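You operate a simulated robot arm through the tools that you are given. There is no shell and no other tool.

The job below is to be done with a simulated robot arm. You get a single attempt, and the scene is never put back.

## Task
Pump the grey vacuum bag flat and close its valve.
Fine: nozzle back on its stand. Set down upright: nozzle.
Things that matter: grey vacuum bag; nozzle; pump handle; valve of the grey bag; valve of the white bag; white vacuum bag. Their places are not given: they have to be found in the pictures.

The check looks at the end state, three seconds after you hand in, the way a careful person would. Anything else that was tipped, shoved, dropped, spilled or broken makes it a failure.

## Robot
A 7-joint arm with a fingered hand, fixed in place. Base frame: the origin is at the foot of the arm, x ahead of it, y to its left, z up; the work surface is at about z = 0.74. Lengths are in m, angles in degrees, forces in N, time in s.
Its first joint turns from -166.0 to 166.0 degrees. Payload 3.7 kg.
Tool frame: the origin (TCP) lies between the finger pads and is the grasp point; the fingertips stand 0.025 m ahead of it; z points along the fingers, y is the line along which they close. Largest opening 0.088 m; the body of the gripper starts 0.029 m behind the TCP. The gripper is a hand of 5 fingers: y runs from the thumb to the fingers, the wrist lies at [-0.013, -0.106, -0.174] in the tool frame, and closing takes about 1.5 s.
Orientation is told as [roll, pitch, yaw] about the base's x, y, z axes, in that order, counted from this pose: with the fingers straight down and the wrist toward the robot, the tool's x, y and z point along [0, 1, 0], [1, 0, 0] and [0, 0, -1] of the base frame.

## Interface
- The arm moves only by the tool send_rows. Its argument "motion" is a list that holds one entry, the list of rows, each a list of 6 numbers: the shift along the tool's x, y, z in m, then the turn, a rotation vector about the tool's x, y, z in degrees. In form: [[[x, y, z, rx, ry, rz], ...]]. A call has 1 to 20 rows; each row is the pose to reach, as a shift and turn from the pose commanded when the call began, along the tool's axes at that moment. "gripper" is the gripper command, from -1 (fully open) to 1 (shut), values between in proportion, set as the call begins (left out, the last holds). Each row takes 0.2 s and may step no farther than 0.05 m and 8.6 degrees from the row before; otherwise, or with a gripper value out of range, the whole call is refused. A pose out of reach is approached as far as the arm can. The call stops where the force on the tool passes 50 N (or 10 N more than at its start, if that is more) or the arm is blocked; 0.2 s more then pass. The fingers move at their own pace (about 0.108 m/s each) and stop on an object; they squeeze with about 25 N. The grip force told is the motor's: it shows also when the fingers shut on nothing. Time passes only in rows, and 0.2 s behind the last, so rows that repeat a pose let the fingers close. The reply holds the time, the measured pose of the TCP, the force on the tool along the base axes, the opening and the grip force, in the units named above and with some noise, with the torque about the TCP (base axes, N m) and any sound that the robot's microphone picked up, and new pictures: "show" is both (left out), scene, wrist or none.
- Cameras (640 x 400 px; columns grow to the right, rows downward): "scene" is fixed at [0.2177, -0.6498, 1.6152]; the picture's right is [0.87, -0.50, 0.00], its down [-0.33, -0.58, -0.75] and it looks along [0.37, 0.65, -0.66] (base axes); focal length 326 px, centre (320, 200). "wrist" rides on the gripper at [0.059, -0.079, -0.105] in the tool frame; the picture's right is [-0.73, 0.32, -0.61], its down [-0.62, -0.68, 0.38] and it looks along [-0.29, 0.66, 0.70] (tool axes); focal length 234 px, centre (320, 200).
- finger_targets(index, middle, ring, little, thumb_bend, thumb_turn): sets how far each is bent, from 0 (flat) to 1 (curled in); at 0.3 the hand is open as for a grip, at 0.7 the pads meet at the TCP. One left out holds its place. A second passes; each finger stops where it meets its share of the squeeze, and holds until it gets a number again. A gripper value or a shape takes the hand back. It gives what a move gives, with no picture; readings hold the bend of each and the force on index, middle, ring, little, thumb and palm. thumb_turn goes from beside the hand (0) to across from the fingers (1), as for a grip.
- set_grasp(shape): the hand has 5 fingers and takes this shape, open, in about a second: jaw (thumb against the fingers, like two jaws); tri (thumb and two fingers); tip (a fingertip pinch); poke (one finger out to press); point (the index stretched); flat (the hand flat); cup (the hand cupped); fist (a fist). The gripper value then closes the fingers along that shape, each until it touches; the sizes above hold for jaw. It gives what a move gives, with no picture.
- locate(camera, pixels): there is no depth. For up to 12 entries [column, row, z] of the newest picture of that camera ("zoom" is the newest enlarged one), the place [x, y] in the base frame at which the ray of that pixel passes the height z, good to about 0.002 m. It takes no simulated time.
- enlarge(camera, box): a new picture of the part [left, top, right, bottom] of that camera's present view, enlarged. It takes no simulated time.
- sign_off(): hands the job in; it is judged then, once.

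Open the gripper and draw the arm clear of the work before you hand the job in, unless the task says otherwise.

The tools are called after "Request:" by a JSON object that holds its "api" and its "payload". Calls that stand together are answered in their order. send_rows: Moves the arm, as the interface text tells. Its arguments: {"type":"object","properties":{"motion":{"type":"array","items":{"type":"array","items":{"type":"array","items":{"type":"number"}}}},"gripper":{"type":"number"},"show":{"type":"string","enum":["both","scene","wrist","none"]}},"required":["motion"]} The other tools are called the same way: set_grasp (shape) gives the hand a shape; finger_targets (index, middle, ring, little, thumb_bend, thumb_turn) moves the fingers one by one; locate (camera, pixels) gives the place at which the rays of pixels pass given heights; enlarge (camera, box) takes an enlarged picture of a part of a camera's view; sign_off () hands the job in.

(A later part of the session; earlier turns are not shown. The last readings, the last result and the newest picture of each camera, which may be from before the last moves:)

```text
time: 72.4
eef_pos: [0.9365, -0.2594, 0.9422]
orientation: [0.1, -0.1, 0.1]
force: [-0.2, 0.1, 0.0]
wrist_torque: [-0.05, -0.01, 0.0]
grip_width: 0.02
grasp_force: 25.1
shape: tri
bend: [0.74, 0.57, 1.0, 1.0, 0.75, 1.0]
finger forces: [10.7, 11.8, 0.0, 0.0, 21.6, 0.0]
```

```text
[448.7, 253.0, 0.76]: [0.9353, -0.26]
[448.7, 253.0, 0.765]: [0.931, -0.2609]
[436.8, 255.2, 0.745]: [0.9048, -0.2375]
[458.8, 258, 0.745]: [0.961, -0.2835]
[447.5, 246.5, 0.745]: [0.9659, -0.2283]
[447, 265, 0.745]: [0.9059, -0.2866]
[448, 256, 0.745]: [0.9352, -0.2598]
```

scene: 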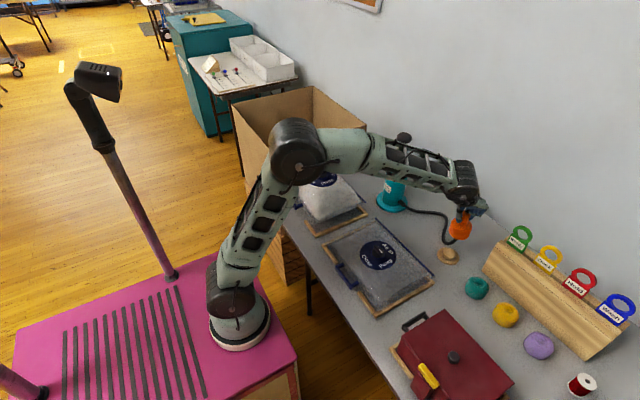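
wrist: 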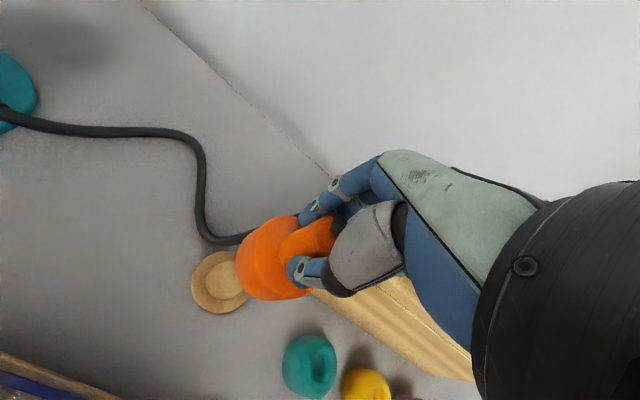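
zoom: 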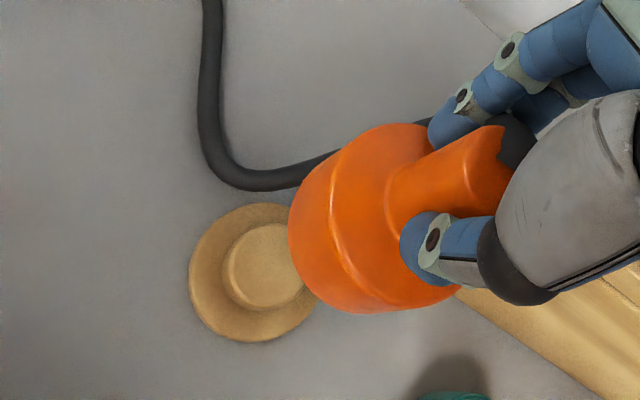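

The stand centre (0.936,−0.2595) lies right below the TCP. I lower to just above the seat height (TCP 0.835).

Request:
{"api": "send_rows", "payload": {"motion": [[[0, 0, 0.025, 0, 0, 0], [0, 0, 0.05, 0, 0, 0], [0, 0, 0.075, 0, 0, 0], [0, 0, 0.092, 0, 0, 0], [0, 0, 0.102, 0, 0, 0], [0, 0, 0.107, 0, 0, 0], [0, 0, 0.107, 0, 0, 0]]]}}

Request:
{"api": "enlarge", "payload": {"camera": "scene", "box": [410, 200, 500, 280]}}

Request:
{"api": "enlarge", "payload": {"camera": "wrist", "box": [180, 160, 340, 340]}}

```text
time: 74.0
eef_pos: [0.9365, -0.26, 0.8358]
orientation: [0.0, 0.0, 0.0]
force: [0.4, -0.7, -1.0]
wrist_torque: [-0.02, -0.01, 0.05]
grip_width: 0.02
grasp_force: 25.0
shape: tri
bend: [0.74, 0.57, 1.0, 1.0, 0.75, 1.0]
finger forces: [10.7, 11.7, 0.1, 0.0, 21.6, 0.0]
```

scene: 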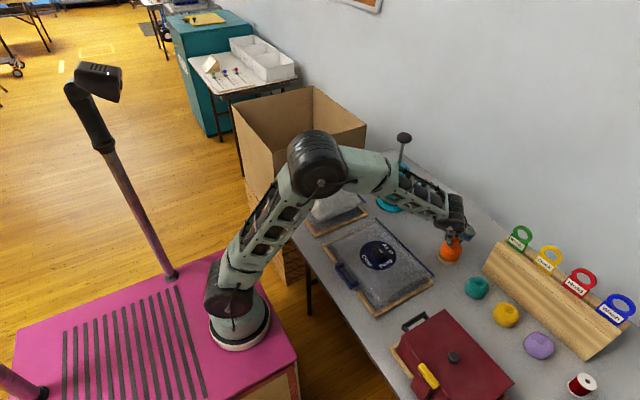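
wrist: 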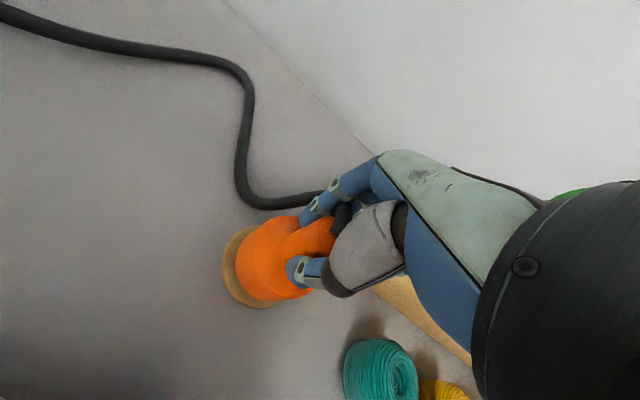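

```text
5.00 times, centred on (455, 240) of scene
```

zoom: 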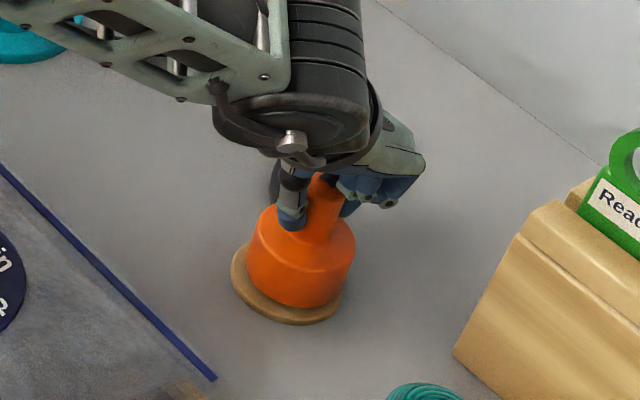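

```text
2.22 times, centred on (260, 250) of wrist
```

zoom: 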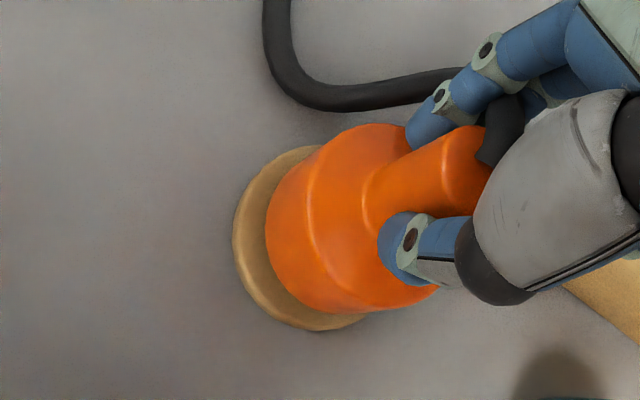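

Well aligned, no contact yet (about 6 mm to go). I lower in 2 mm steps until it seats.

Request:
{"api": "send_rows", "payload": {"motion": [[[0, 0, 0.002, 0, 0, 0], [0, 0, 0.004, 0, 0, 0], [0, 0, 0.006, 0, 0, 0], [0, 0, 0.007, 0, 0, 0], [0, 0, 0.007, 0, 0, 0]]], "show": "scene"}}

Request:
{"api": "enlarge", "payload": {"camera": "scene", "box": [410, 200, 500, 280]}}

```text
time: 75.2
eef_pos: [0.9382, -0.259, 0.8281]
orientation: [0.0, 0.0, 0.0]
force: [0.7, 0.1, 1.6]
wrist_torque: [0.03, 0.0, 0.02]
grip_width: 0.0202
grasp_force: 24.7
shape: tri
bend: [0.74, 0.57, 1.0, 1.0, 0.75, 1.0]
finger forces: [11.2, 12.3, 0.0, 0.1, 21.8, 0.0]
```

scene: 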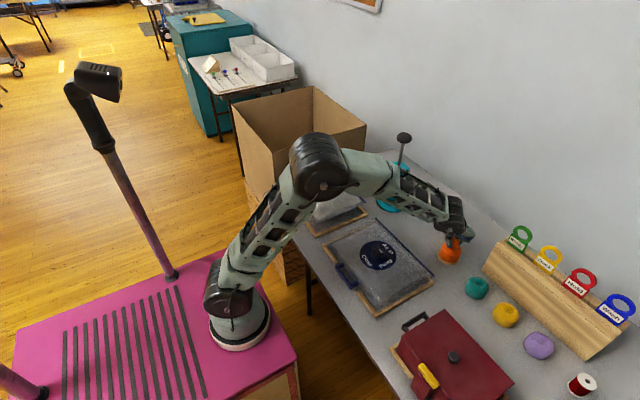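

```text
5.00 times, centred on (455, 240) of scene
```

zoom: 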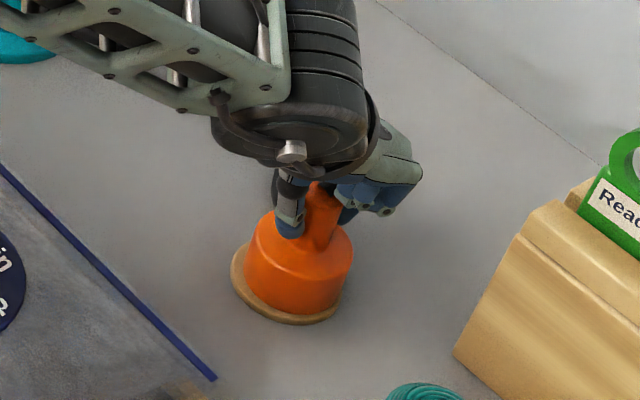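

Contact at the same height as the original grip (0.828), and the cup-to-ring outline matches the original picture. I press 1 mm and open the hand.

Request:
{"api": "send_rows", "payload": {"motion": [[[0, 0, 0.001, 0, 0, 0], [0, 0, 0.001, 0, 0, 0]]], "show": "none"}}

Request:
{"api": "send_rows", "payload": {"motion": [[[0, 0, 0, 0, 0, 0], [0, 0, 0, 0, 0, 0], [0, 0, 0, 0, 0, 0], [0, 0, 0, 0, 0, 0], [0, 0, 0, 0, 0, 0], [0, 0, 0, 0, 0, 0]]], "gripper": -1}}

Request:
{"api": "enlarge", "payload": {"camera": "scene", "box": [410, 200, 500, 280]}}

Request:
{"api": "enlarge", "payload": {"camera": "wrist", "box": [180, 160, 340, 340]}}

```text
time: 75.8
eef_pos: [0.937, -0.2594, 0.8286]
orientation: [0.0, 0.0, 0.0]
force: [2.0, -1.0, 3.9]
wrist_torque: [-0.01, 0.03, 0.01]
grip_width: 0.0203
grasp_force: 24.8
shape: tri
bend: [0.74, 0.56, 1.0, 1.0, 0.75, 1.0]
finger forces: [11.8, 13.3, 0.0, 0.1, 22.4, 0.0]
```

```text
time: 77.2
eef_pos: [0.938, -0.2613, 0.8269]
orientation: [0.0, 0.0, 0.0]
force: [-1.2, 0.0, -0.4]
wrist_torque: [-0.03, 0.01, -0.01]
grip_width: 0.0876
grasp_force: 0.0
shape: tri
bend: [0.3, 0.3, 0.99, 0.99, 0.3, 0.98]
finger forces: [0.1, 0.0, 0.0, 0.0, 0.0, 0.1]
```

scene: 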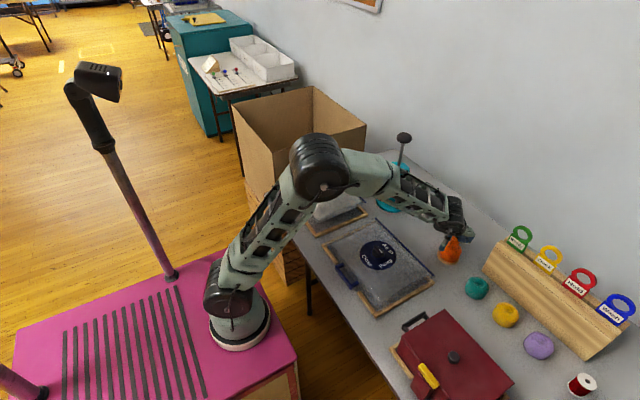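
wrist: 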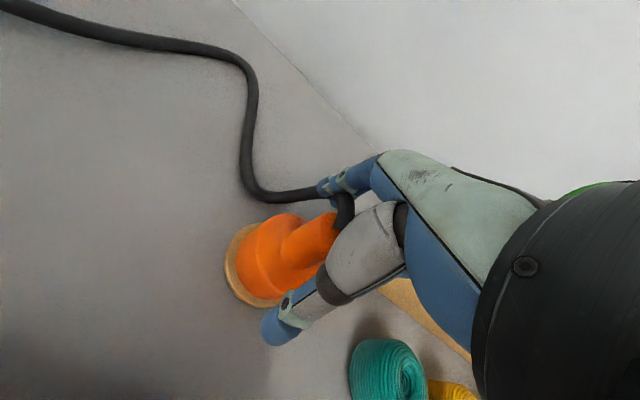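

```text
5.00 times, centred on (455, 240) of scene
```

zoom: 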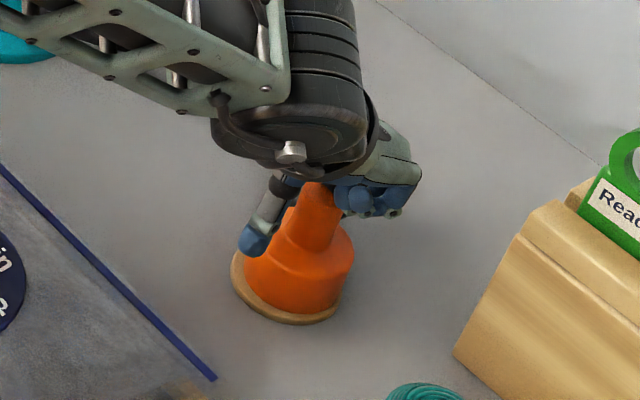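

```text
2.22 times, centred on (260, 250) of wrist
```

zoom: 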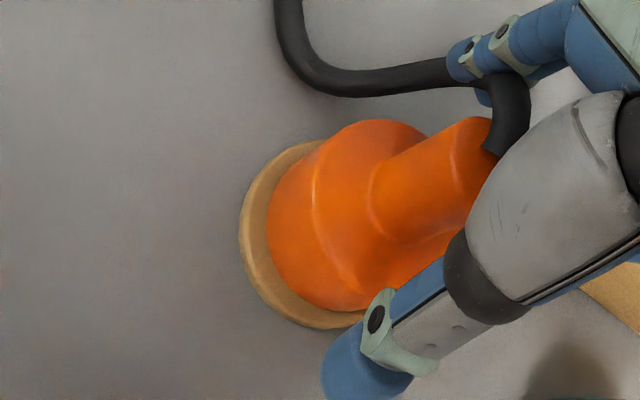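

The nozzle sits on its stand. I rise slowly, watching that the hose doesn't snag on the fingers.

Request:
{"api": "send_rows", "payload": {"motion": [[[0, 0, -0.01, 0, 0, 0], [0, 0, -0.02, 0, 0, 0], [0, 0, -0.035, 0, 0, 0], [0, 0, -0.05, 0, 0, 0], [0, 0, -0.07, 0, 0, 0]]]}}

Request:
{"api": "enlarge", "payload": {"camera": "scene", "box": [410, 200, 500, 280]}}

```text
time: 78.4
eef_pos: [0.9364, -0.261, 0.8976]
orientation: [-0.1, 0.1, 0.0]
force: [-0.6, -0.2, 0.7]
wrist_torque: [0.01, -0.01, -0.01]
grip_width: 0.0876
grasp_force: 0.1
shape: tri
bend: [0.3, 0.3, 0.99, 0.99, 0.3, 0.98]
finger forces: [0.0, 0.1, 0.0, 0.0, 0.0, 0.0]
```

scene: 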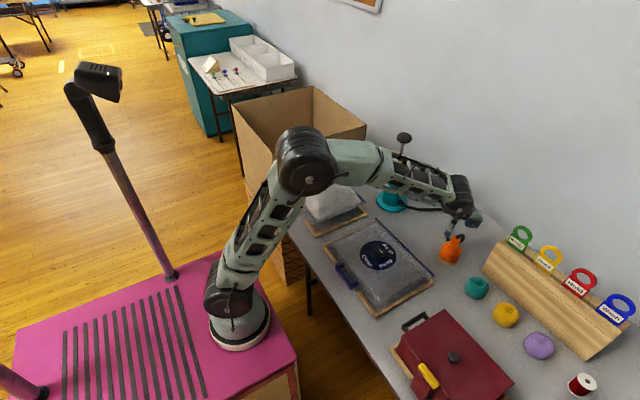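
wrist: 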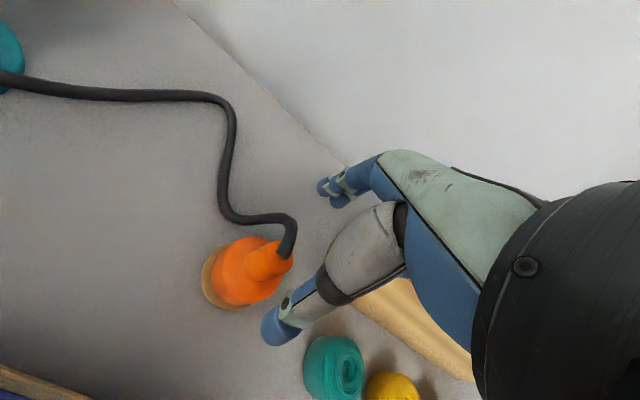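

```text
5.00 times, centred on (455, 240) of scene
```

zoom: 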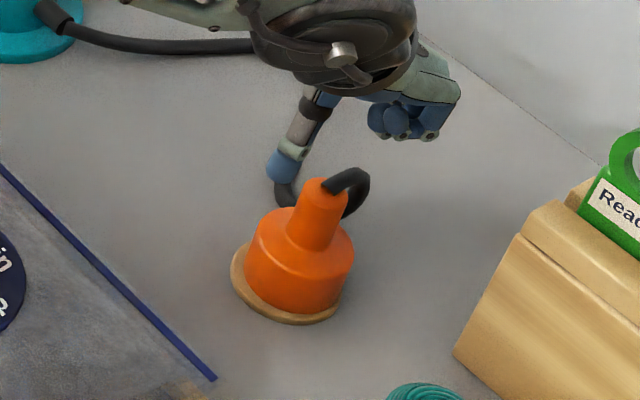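

The nozzle is back on its stand, upright. Now I go over the grey valve (yaw 0, bar along y) to turn it to Close.

Request:
{"api": "send_rows", "payload": {"motion": [[[0, 0, -0.04, 0, 0, 0], [0, 0, -0.08, 0, 0, 0], [0.012, -0.029, -0.1, 0, 0, 0], [0.024, -0.0585, -0.1, 0, 0, 0], [0.036, -0.088, -0.1, 0, 0, 0], [0.0475, -0.117, -0.1, 0, 0, 0], [0.0594, -0.146, -0.1, 0, 0, 0], [0.071, -0.1755, -0.1, 0, 0, 0], [0.083, -0.205, -0.1, 0, 0, 0], [0.095, -0.234, -0.1, 0, 0, 0], [0.095, -0.234, -0.1, 0, 0, 0]]]}}

Request:
{"api": "enlarge", "payload": {"camera": "wrist", "box": [170, 220, 280, 340]}}

Request:
{"api": "enlarge", "payload": {"camera": "scene", "box": [350, 225, 410, 285]}}

```text
time: 80.8
eef_pos: [0.7048, -0.1644, 0.9967]
orientation: [0.0, 0.0, 0.0]
force: [-0.5, 0.4, -0.4]
wrist_torque: [0.01, -0.01, 0.0]
grip_width: 0.088
grasp_force: 0.1
shape: tri
bend: [0.3, 0.3, 0.99, 0.99, 0.3, 0.98]
finger forces: [0.0, 0.0, 0.1, 0.1, 0.1, 0.1]
```

scene: 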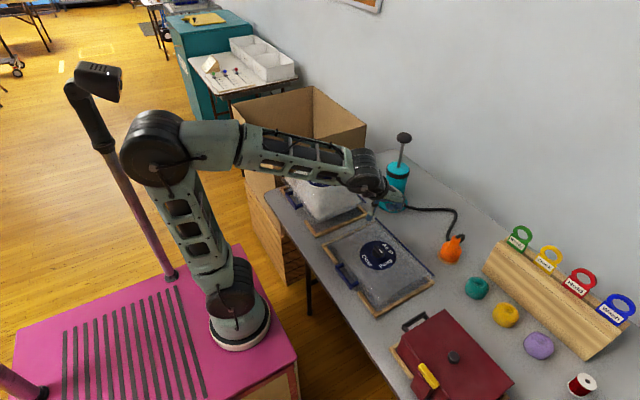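
wrist: 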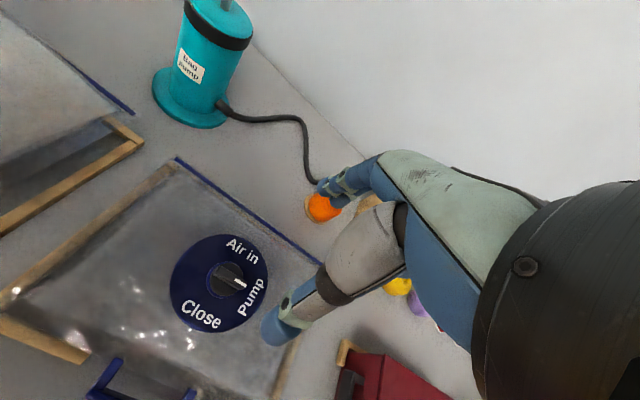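

```text
3.33 times, centred on (225, 280) of wrist
```

zoom: 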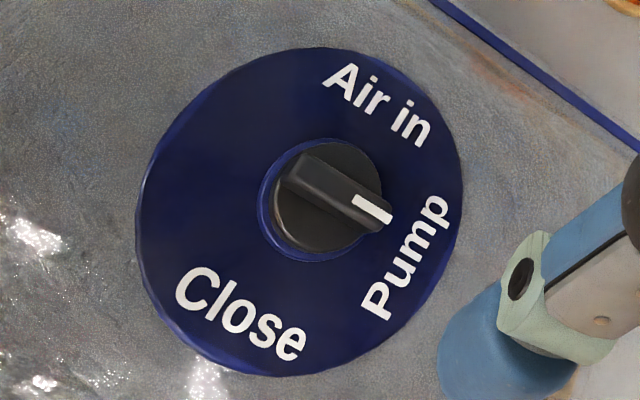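

```text
6.67 times, centred on (380, 255) of scene
```

zoom: 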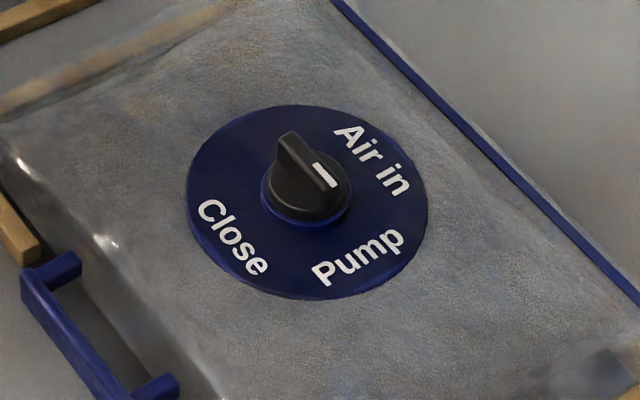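

The knob points at Pump and the bag is still flat. I triangulate the knob top and disc centre again.

Request:
{"api": "locate", "payload": {"camera": "wrist", "pixels": [[219, 283.6, 0.785], [219, 283.6, 0.79], [219, 283.6, 0.795], [219, 283.6, 0.8], [230.7, 277, 0.81], [230.7, 277, 0.815], [230.7, 277, 0.82], [230.7, 277, 0.825]]}}

Request:
{"api": "locate", "payload": {"camera": "scene", "pixels": [[378.1, 255.3, 0.785], [378.1, 255.3, 0.79], [378.1, 255.3, 0.795], [378.1, 255.3, 0.8], [378.2, 250.8, 0.81], [378.2, 250.8, 0.815], [378.2, 250.8, 0.82], [378.2, 250.8, 0.825]]}}

```text
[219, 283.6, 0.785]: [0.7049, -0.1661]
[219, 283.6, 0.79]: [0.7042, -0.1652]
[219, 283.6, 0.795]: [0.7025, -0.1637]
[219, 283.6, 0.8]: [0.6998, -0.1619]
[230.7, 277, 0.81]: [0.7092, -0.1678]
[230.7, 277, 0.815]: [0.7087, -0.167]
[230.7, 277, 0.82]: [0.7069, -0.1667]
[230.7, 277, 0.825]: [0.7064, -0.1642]
```

```text
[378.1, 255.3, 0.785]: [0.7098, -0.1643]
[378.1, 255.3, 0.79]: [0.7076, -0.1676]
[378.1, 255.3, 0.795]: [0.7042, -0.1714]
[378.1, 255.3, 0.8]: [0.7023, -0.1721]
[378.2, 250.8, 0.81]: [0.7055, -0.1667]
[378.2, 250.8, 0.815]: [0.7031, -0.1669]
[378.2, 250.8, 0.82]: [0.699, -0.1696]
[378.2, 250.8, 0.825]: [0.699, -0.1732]
```

Knob centre ≈(0.706,−0.1665), top ≈0.815. I descend open to TCP z≈0.833.

Request:
{"api": "send_rows", "payload": {"motion": [[[-0.001, 0.0015, 0.03, 0, 0, 0], [-0.001, 0.0015, 0.06, 0, 0, 0], [-0.001, 0.0015, 0.09, 0, 0, 0], [-0.001, 0.0015, 0.12, 0, 0, 0], [-0.001, 0.0015, 0.14, 0, 0, 0], [-0.001, 0.0015, 0.155, 0, 0, 0], [-0.001, 0.0015, 0.164, 0, 0, 0], [-0.001, 0.0015, 0.164, 0, 0, 0]]]}}

Request:
{"api": "enlarge", "payload": {"camera": "scene", "box": [340, 210, 420, 290]}}

Request:
{"api": "enlarge", "payload": {"camera": "wrist", "box": [200, 150, 380, 340]}}

```text
time: 82.6
eef_pos: [0.7065, -0.1664, 0.8332]
orientation: [0.0, 0.1, 0.1]
force: [0.3, 0.1, 0.2]
wrist_torque: [0.02, 0.0, 0.03]
grip_width: 0.0878
grasp_force: 0.0
shape: tri
bend: [0.3, 0.3, 0.99, 0.99, 0.3, 0.98]
finger forces: [0.0, 0.1, 0.1, 0.1, 0.0, 0.0]
```

scene: 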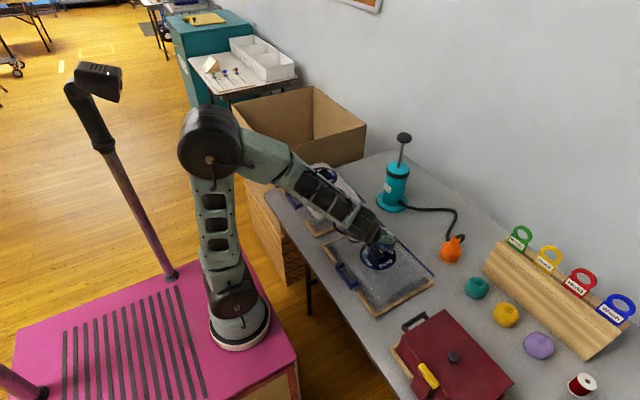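
wrist: 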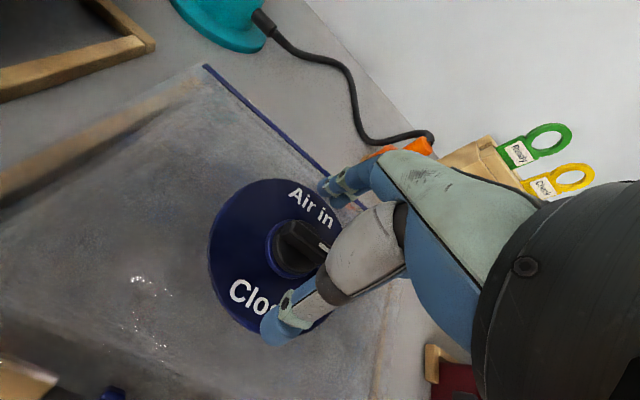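

```text
5.00 times, centred on (380, 250) of scene
```

zoom: 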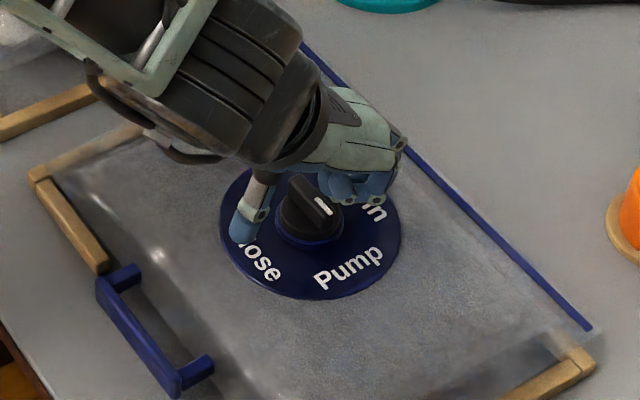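

```text
2.11 times, centred on (290, 245) of wrist
```

zoom: 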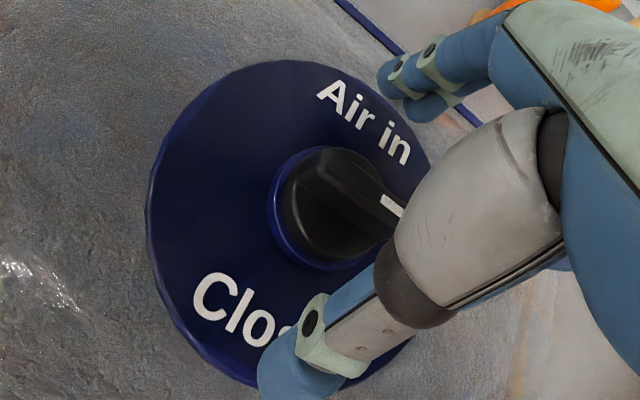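

The thumb and fingers straddle the bar along x. I close the grip on it.

Request:
{"api": "send_rows", "payload": {"motion": [[[0, 0, 0, 0, 0, 0], [0, 0, 0, 0, 0, 0], [0, 0, 0, 0, 0, 0], [0, 0, 0, 0, 0, 0], [0, 0, 0, 0, 0, 0], [0, 0, 0, 0, 0, 0], [0, 0, 0, 0, 0, 0], [0, 0, 0, 0, 0, 0]]], "gripper": 1}}

Request:
{"api": "enlarge", "payload": {"camera": "scene", "box": [340, 210, 420, 290]}}

Request:
{"api": "enlarge", "payload": {"camera": "wrist", "box": [200, 150, 380, 340]}}

```text
time: 84.4
eef_pos: [0.7064, -0.1671, 0.8335]
orientation: [0.0, -0.1, 0.1]
force: [7.8, 2.8, 25.9]
wrist_torque: [0.11, -0.29, -0.04]
grip_width: 0.005
grasp_force: 24.9
shape: tri
bend: [0.73, 0.65, 1.0, 1.0, 0.72, 1.0]
finger forces: [26.0, 17.8, 0.0, 0.1, 28.5, 0.0]
```

scene: 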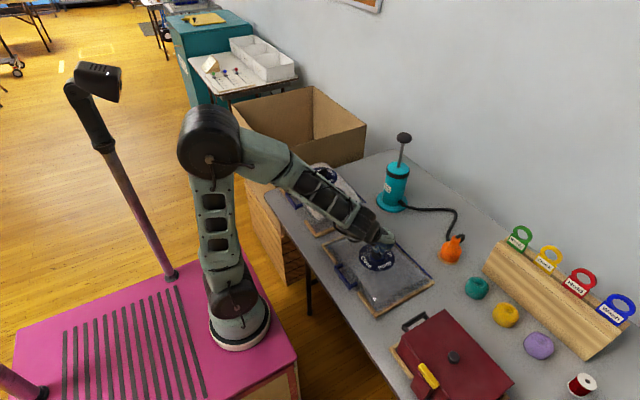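
wrist: 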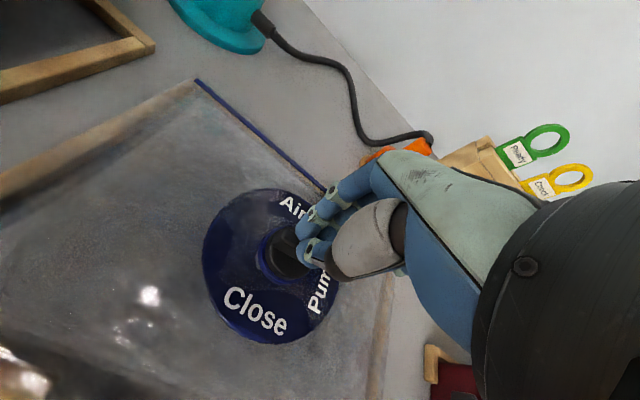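

```text
5.00 times, centred on (380, 250) of scene
```

zoom: 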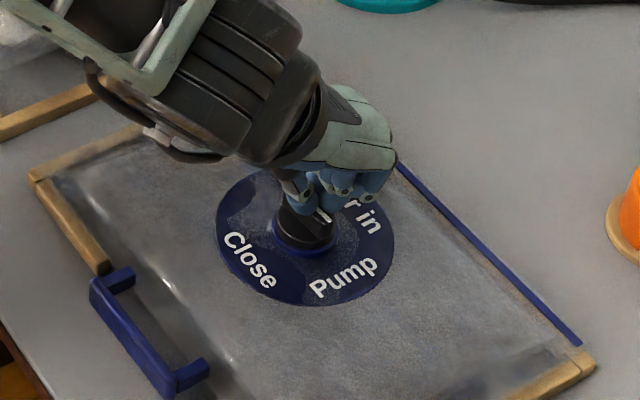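

```text
2.11 times, centred on (290, 245) of wrist
```

zoom: 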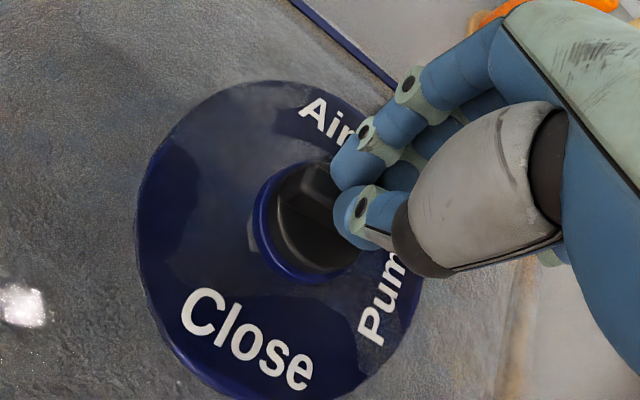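

The grip slipped onto the top of the bar (width 0.005, force z 26 N), pushing the valve down. I open the hand at once and rise a little to re-check.

Request:
{"api": "send_rows", "payload": {"motion": [[[0, 0, -0.003, 0, 0, 0], [0, 0, -0.006, 0, 0, 0], [0, 0, -0.01, 0, 0, 0], [0, 0, -0.01, 0, 0, 0], [0, 0, -0.01, 0, 0, 0], [0, 0, -0.03, 0, 0, 0], [0, 0, -0.07, 0, 0, 0], [0, 0, -0.12, 0, 0, 0], [0, 0, -0.16, 0, 0, 0]]], "gripper": -1}}

Request:
{"api": "enlarge", "payload": {"camera": "scene", "box": [330, 210, 440, 320]}}

Request:
{"api": "enlarge", "payload": {"camera": "wrist", "box": [160, 210, 290, 350]}}

Request:
{"api": "enlarge", "payload": {"camera": "scene", "box": [350, 225, 410, 285]}}

```text
time: 86.4
eef_pos: [0.7022, -0.1647, 0.9935]
orientation: [-0.1, 0.2, 0.0]
force: [-0.3, -1.3, 0.1]
wrist_torque: [0.01, 0.03, 0.01]
grip_width: 0.0878
grasp_force: 0.0
shape: tri
bend: [0.3, 0.3, 0.99, 0.99, 0.3, 0.98]
finger forces: [0.0, 0.0, 0.0, 0.1, 0.1, 0.0]
```

scene: 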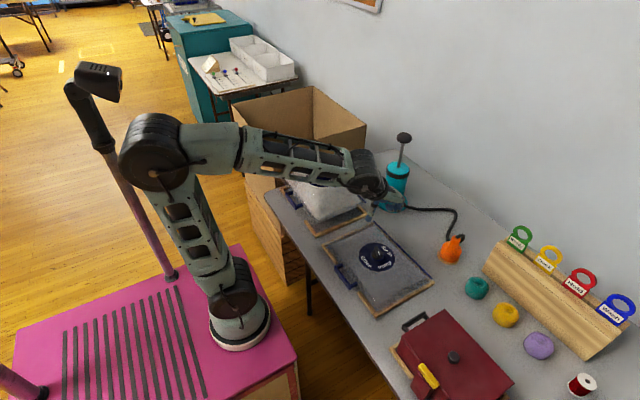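
wrist: 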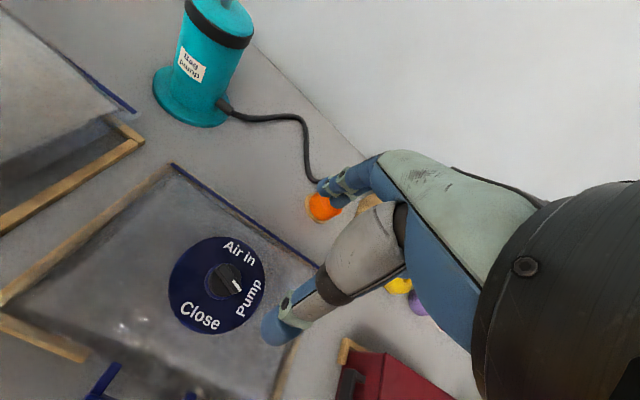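

```text
3.64 times, centred on (385, 265) of scene
```

zoom: 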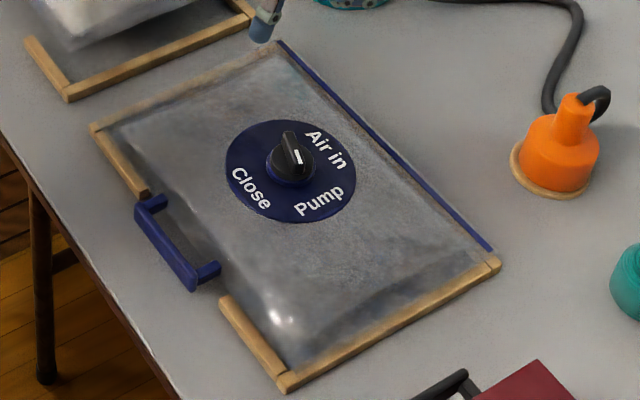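

```text
2.86 times, centred on (225, 280) of wrist
```

zoom: 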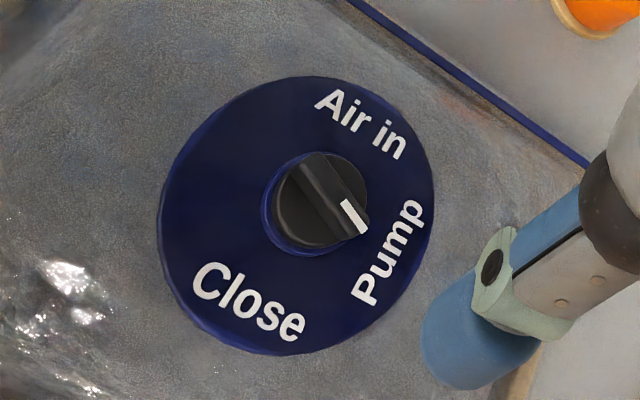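

```text
6.67 times, centred on (380, 255) of scene
```

zoom: 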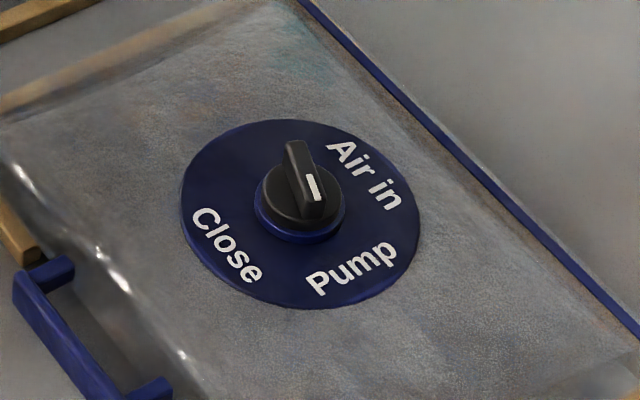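

The knob has turned ~20° toward Close already and the disc moved about 6 mm; nothing else changed. I re-measure its position for a lower, firmer grip on the knob.

Request:
{"api": "locate", "payload": {"camera": "wrist", "pixels": [[216.6, 285.6, 0.775], [216.6, 285.6, 0.78], [216.6, 285.6, 0.785], [216.6, 285.6, 0.79], [216.6, 285.6, 0.795], [228, 278.5, 0.81], [228, 278.5, 0.815]]}}

Request:
{"api": "locate", "payload": {"camera": "scene", "pixels": [[377, 256.8, 0.775], [377, 256.8, 0.78], [377, 256.8, 0.785], [377, 256.8, 0.79], [377, 256.8, 0.795], [376.3, 252, 0.81], [376.3, 252, 0.815]]}}

```text
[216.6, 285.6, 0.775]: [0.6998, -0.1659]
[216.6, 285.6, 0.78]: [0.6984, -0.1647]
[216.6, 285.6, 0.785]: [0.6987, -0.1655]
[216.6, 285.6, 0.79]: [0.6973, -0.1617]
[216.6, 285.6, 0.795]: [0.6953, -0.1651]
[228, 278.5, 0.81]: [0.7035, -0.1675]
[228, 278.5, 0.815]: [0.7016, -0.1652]
```

```text
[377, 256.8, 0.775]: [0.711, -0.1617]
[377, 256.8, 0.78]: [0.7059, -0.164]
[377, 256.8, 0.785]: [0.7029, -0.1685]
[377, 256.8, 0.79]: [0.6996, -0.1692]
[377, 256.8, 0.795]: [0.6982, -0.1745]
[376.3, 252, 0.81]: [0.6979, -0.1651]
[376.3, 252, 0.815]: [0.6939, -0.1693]
```

Disc ≈(0.699,−0.167), z≈0.79; bar now at azimuth about −105°. I turn to yaw −15 (perpendicular to the bar) at height and re-read the pose.

Request:
{"api": "send_rows", "payload": {"motion": [[[-0.001, -0.002, 0.01, 0, 0, 5], [-0.002, -0.004, 0.02, 0, 0, 10], [-0.002, -0.004, 0.04, 0, 0, 15], [-0.002, -0.004, 0.06, 0, 0, 15], [-0.002, -0.004, 0.06, 0, 0, 15]]]}}

Request:
{"api": "enlarge", "payload": {"camera": "wrist", "box": [180, 200, 300, 330]}}

Request:
{"api": "enlarge", "payload": {"camera": "scene", "box": [350, 225, 410, 285]}}

```text
time: 87.6
eef_pos: [0.6997, -0.167, 0.9332]
orientation: [-0.1, 0.1, -15.1]
force: [0.5, 0.3, 0.1]
wrist_torque: [-0.01, -0.03, -0.01]
grip_width: 0.0875
grasp_force: 0.0
shape: tri
bend: [0.3, 0.3, 0.99, 0.99, 0.3, 0.98]
finger forces: [0.0, 0.1, 0.1, 0.0, 0.0, 0.0]
```

scene: 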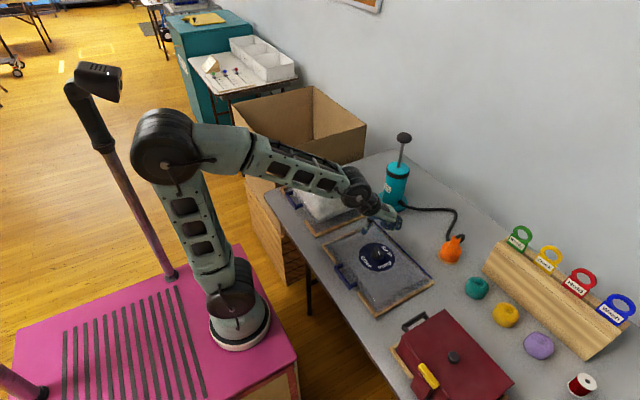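
wrist: 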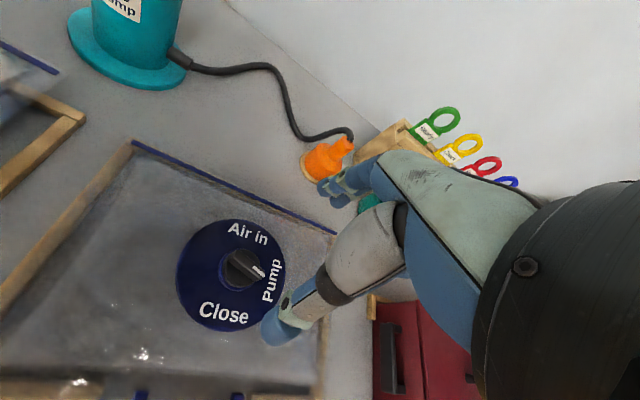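

```text
3.08 times, centred on (240, 265) of wrist
```

zoom: 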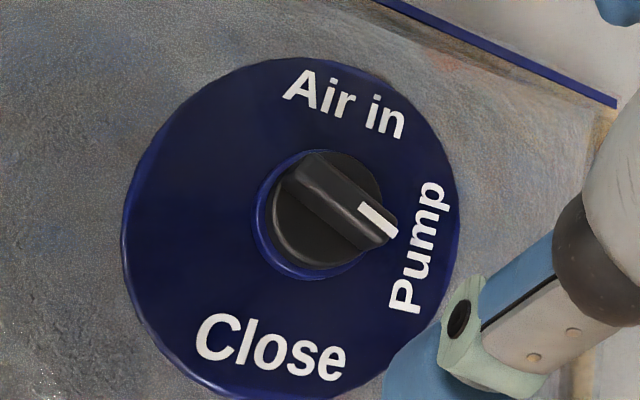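

```text
6.67 times, centred on (380, 255) of scene
```

zoom: 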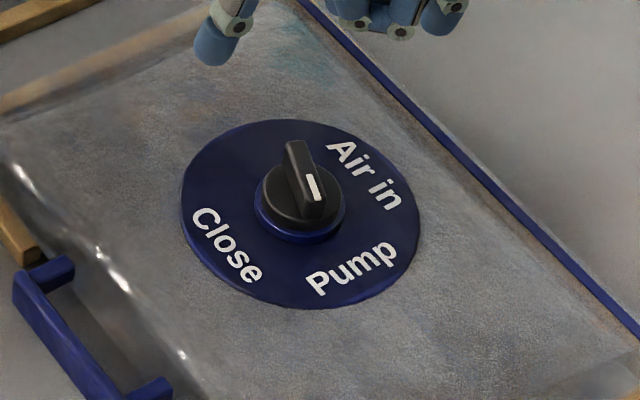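

I confirm the knob's axis from this view (blue collar centre at zoom (310,222)).

Request:
{"api": "locate", "payload": {"camera": "zoom", "pixels": [[380, 200, 0.79]]}}

Request:
{"api": "locate", "payload": {"camera": "wrist", "pixels": [[236.3, 272.5, 0.793], [236.3, 272.5, 0.797], [231.3, 275, 0.79], [244.5, 267.5, 0.814]]}}

```text
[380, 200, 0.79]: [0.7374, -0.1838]
```

```text
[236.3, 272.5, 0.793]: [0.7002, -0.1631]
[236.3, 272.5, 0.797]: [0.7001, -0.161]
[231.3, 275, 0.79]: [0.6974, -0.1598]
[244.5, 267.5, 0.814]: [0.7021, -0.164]
```

Aligned within 2–3 mm. I descend to TCP z≈0.826 (about 7 mm lower on the knob than last time), hand open.

Request:
{"api": "send_rows", "payload": {"motion": [[[0.0014, 0, 0.03, 0, 0, 0], [0.0014, 0, 0.06, 0, 0, 0], [0.0014, 0, 0.085, 0, 0, 0], [0.0014, 0, 0.1, 0, 0, 0], [0.0014, 0, 0.107, 0, 0, 0], [0.0014, 0, 0.107, 0, 0, 0]]]}}

Request:
{"api": "enlarge", "payload": {"camera": "scene", "box": [345, 215, 415, 285]}}

Request:
{"api": "enlarge", "payload": {"camera": "wrist", "box": [200, 150, 380, 340]}}

```text
time: 89.0
eef_pos: [0.7027, -0.1651, 0.8264]
orientation: [0.1, 0.0, -15.1]
force: [-0.7, -0.2, -0.2]
wrist_torque: [0.0, -0.02, -0.01]
grip_width: 0.088
grasp_force: 0.1
shape: tri
bend: [0.3, 0.3, 0.99, 0.99, 0.3, 0.98]
finger forces: [0.0, 0.1, 0.0, 0.0, 0.0, 0.0]
```

scene: 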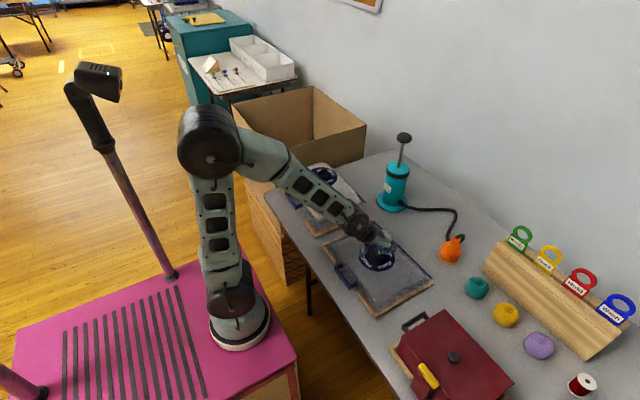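
wrist: 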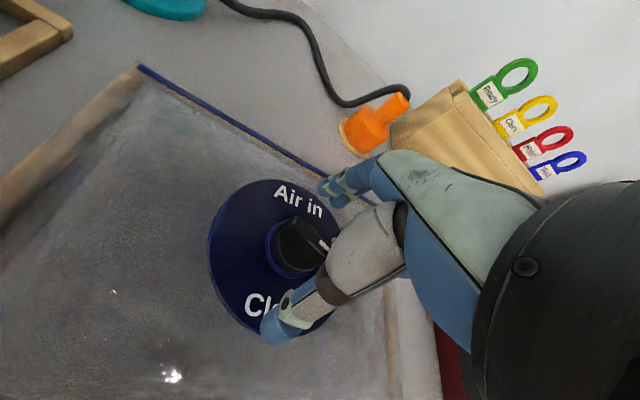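

```text
5.71 times, centred on (380, 250) of scene
```

zoom: 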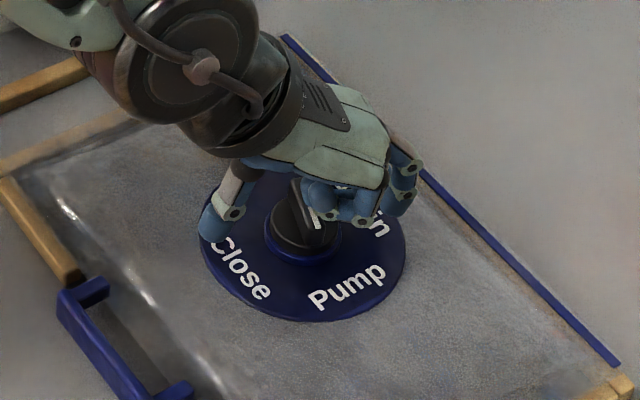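

```text
2.11 times, centred on (290, 245) of wrist
```

zoom: 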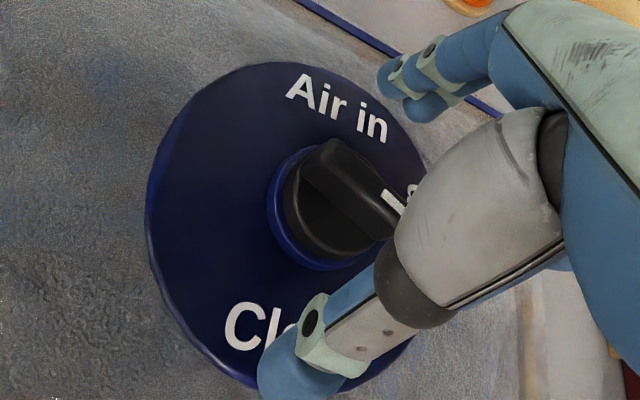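

The knob sits at the pinch point (wrist (297,247)). I close in steps, first to about 0.03 m opening, watching the vertical force.

Request:
{"api": "send_rows", "payload": {"motion": [[[0, 0, 0, 0, 0, 0], [0, 0, 0, 0, 0, 0], [0, 0, 0, 0, 0, 0], [0, 0, 0, 0, 0, 0], [0, 0, 0, 0, 0, 0]]], "gripper": 0.32}}

Request:
{"api": "enlarge", "payload": {"camera": "wrist", "box": [200, 150, 380, 340]}}

Request:
{"api": "enlarge", "payload": {"camera": "scene", "box": [345, 215, 415, 285]}}

```text
time: 90.2
eef_pos: [0.7025, -0.1667, 0.8261]
orientation: [-0.1, 0.0, -15.1]
force: [0.6, 0.3, 0.0]
wrist_torque: [-0.02, 0.0, -0.02]
grip_width: 0.0306
grasp_force: 0.1
shape: tri
bend: [0.74, 0.51, 0.99, 0.99, 0.73, 1.0]
finger forces: [0.1, 0.1, 0.0, 0.0, 0.1, 0.0]
```

scene: 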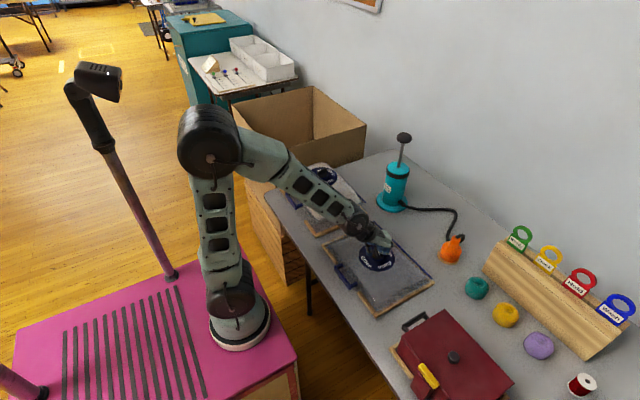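
wrist: 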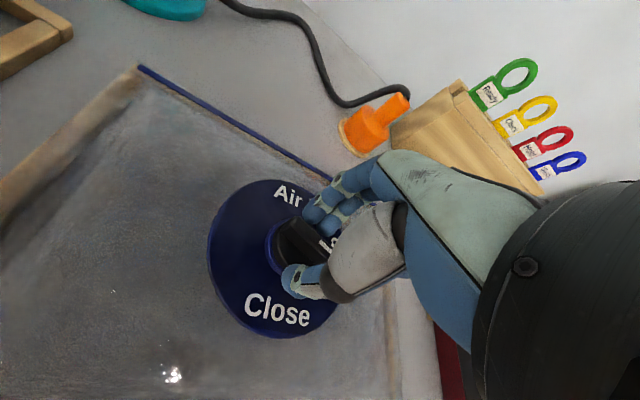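

```text
2.11 times, centred on (290, 245) of wrist
```

zoom: 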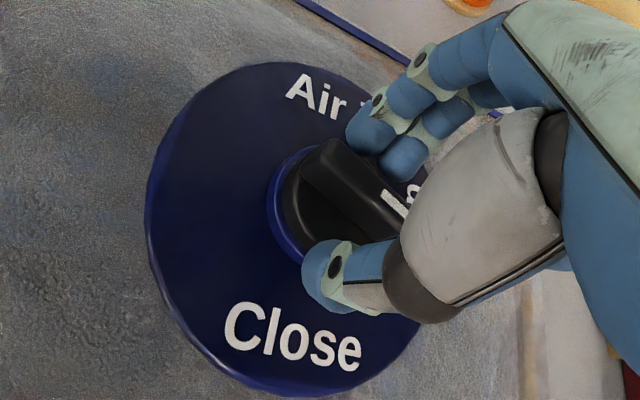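

```text
5.71 times, centred on (380, 250) of scene
```

zoom: 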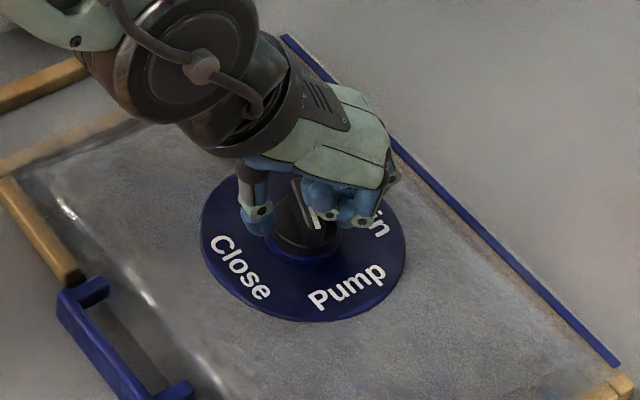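

Thumb and fingers are symmetric about the bar, still free at 0.031. I tighten to about 0.02.

Request:
{"api": "send_rows", "payload": {"motion": [[[0, 0, 0, 0, 0, 0], [0, 0, 0, 0, 0, 0], [0, 0, 0, 0, 0, 0]]], "gripper": 0.5, "show": "wrist"}}

Request:
{"api": "enlarge", "payload": {"camera": "wrist", "box": [200, 150, 380, 340]}}

```text
time: 91.0
eef_pos: [0.7035, -0.1667, 0.8264]
orientation: [0.1, 0.0, -15.0]
force: [-0.3, -0.6, 0.6]
wrist_torque: [0.02, -0.01, -0.03]
grip_width: 0.0226
grasp_force: 0.0
shape: tri
bend: [0.74, 0.56, 0.99, 0.99, 0.74, 1.0]
finger forces: [0.1, 0.0, 0.0, 0.0, 0.0, 0.0]
```

wrist: 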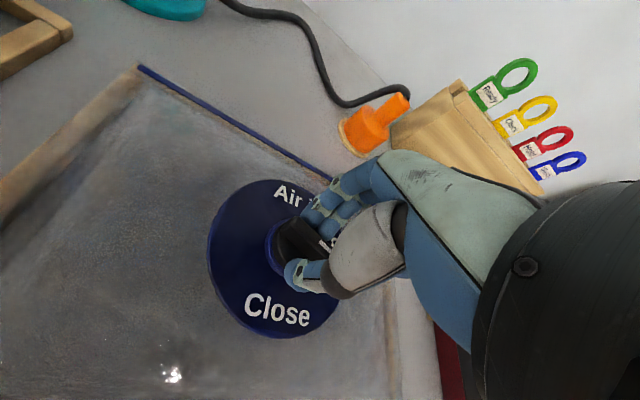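

```text
2.11 times, centred on (290, 245) of wrist
```

zoom: 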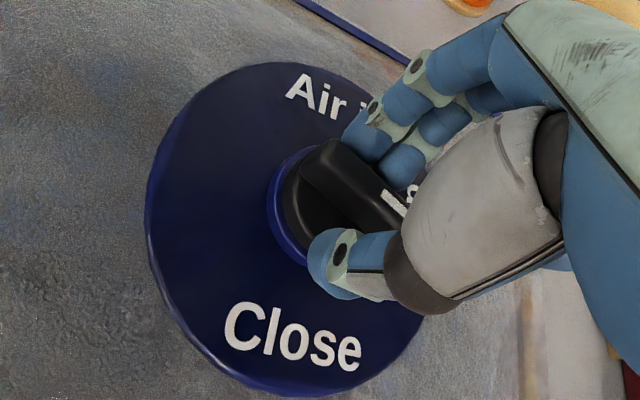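

Still free at 0.0226. I tighten further in small steps.

Request:
{"api": "send_rows", "payload": {"motion": [[[0, 0, 0, 0, 0, 0], [0, 0, 0, 0, 0, 0], [0, 0, 0, 0, 0, 0]]], "gripper": 0.62, "show": "wrist"}}

Request:
{"api": "enlarge", "payload": {"camera": "wrist", "box": [200, 150, 380, 340]}}

```text
time: 91.8
eef_pos: [0.7028, -0.1659, 0.8259]
orientation: [-0.1, 0.0, -15.0]
force: [0.6, 0.5, 0.0]
wrist_torque: [-0.01, 0.02, -0.01]
grip_width: 0.0174
grasp_force: 0.0
shape: tri
bend: [0.73, 0.59, 0.99, 0.99, 0.74, 1.0]
finger forces: [0.4, 0.0, 0.0, 0.0, 0.0, 0.0]
```

wrist: 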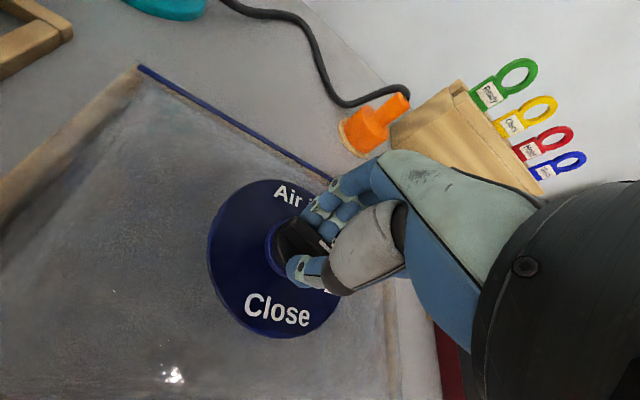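

```text
2.11 times, centred on (290, 245) of wrist
```

zoom: 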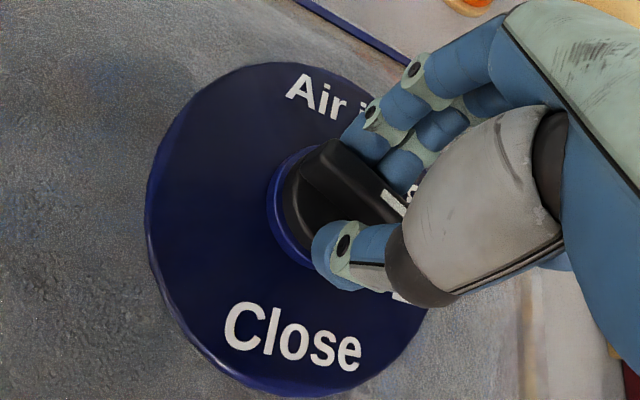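

The index just touches (0.4 N) while the thumb is still free, so the bar sits slightly toward the fingers. I shift 2.5 mm along +tool y and tighten more.

Request:
{"api": "send_rows", "payload": {"motion": [[[0, 0.0025, 0, 0, 0, 0], [0, 0.0025, 0, 0, 0, 0], [0, 0.0025, 0, 0, 0, 0]]], "gripper": 0.72, "show": "wrist"}}

Request:
{"api": "enlarge", "payload": {"camera": "wrist", "box": [200, 150, 380, 340]}}

```text
time: 92.6
eef_pos: [0.7037, -0.1656, 0.8259]
orientation: [0.0, -0.1, -14.9]
force: [0.9, -0.1, 0.0]
wrist_torque: [0.01, 0.0, 0.04]
grip_width: 0.0126
grasp_force: 0.1
shape: tri
bend: [0.73, 0.62, 0.99, 0.99, 0.74, 1.0]
finger forces: [0.0, 0.0, 0.0, 0.1, 0.0, 0.0]
```

wrist: 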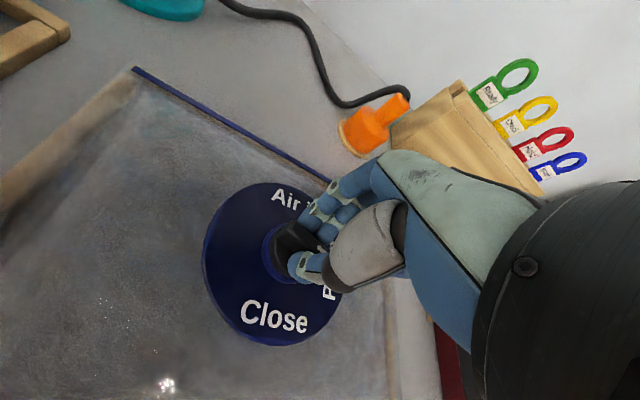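

```text
2.11 times, centred on (290, 245) of wrist
```

zoom: 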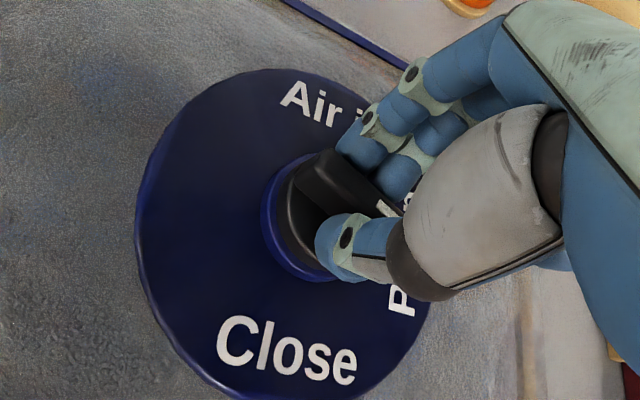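

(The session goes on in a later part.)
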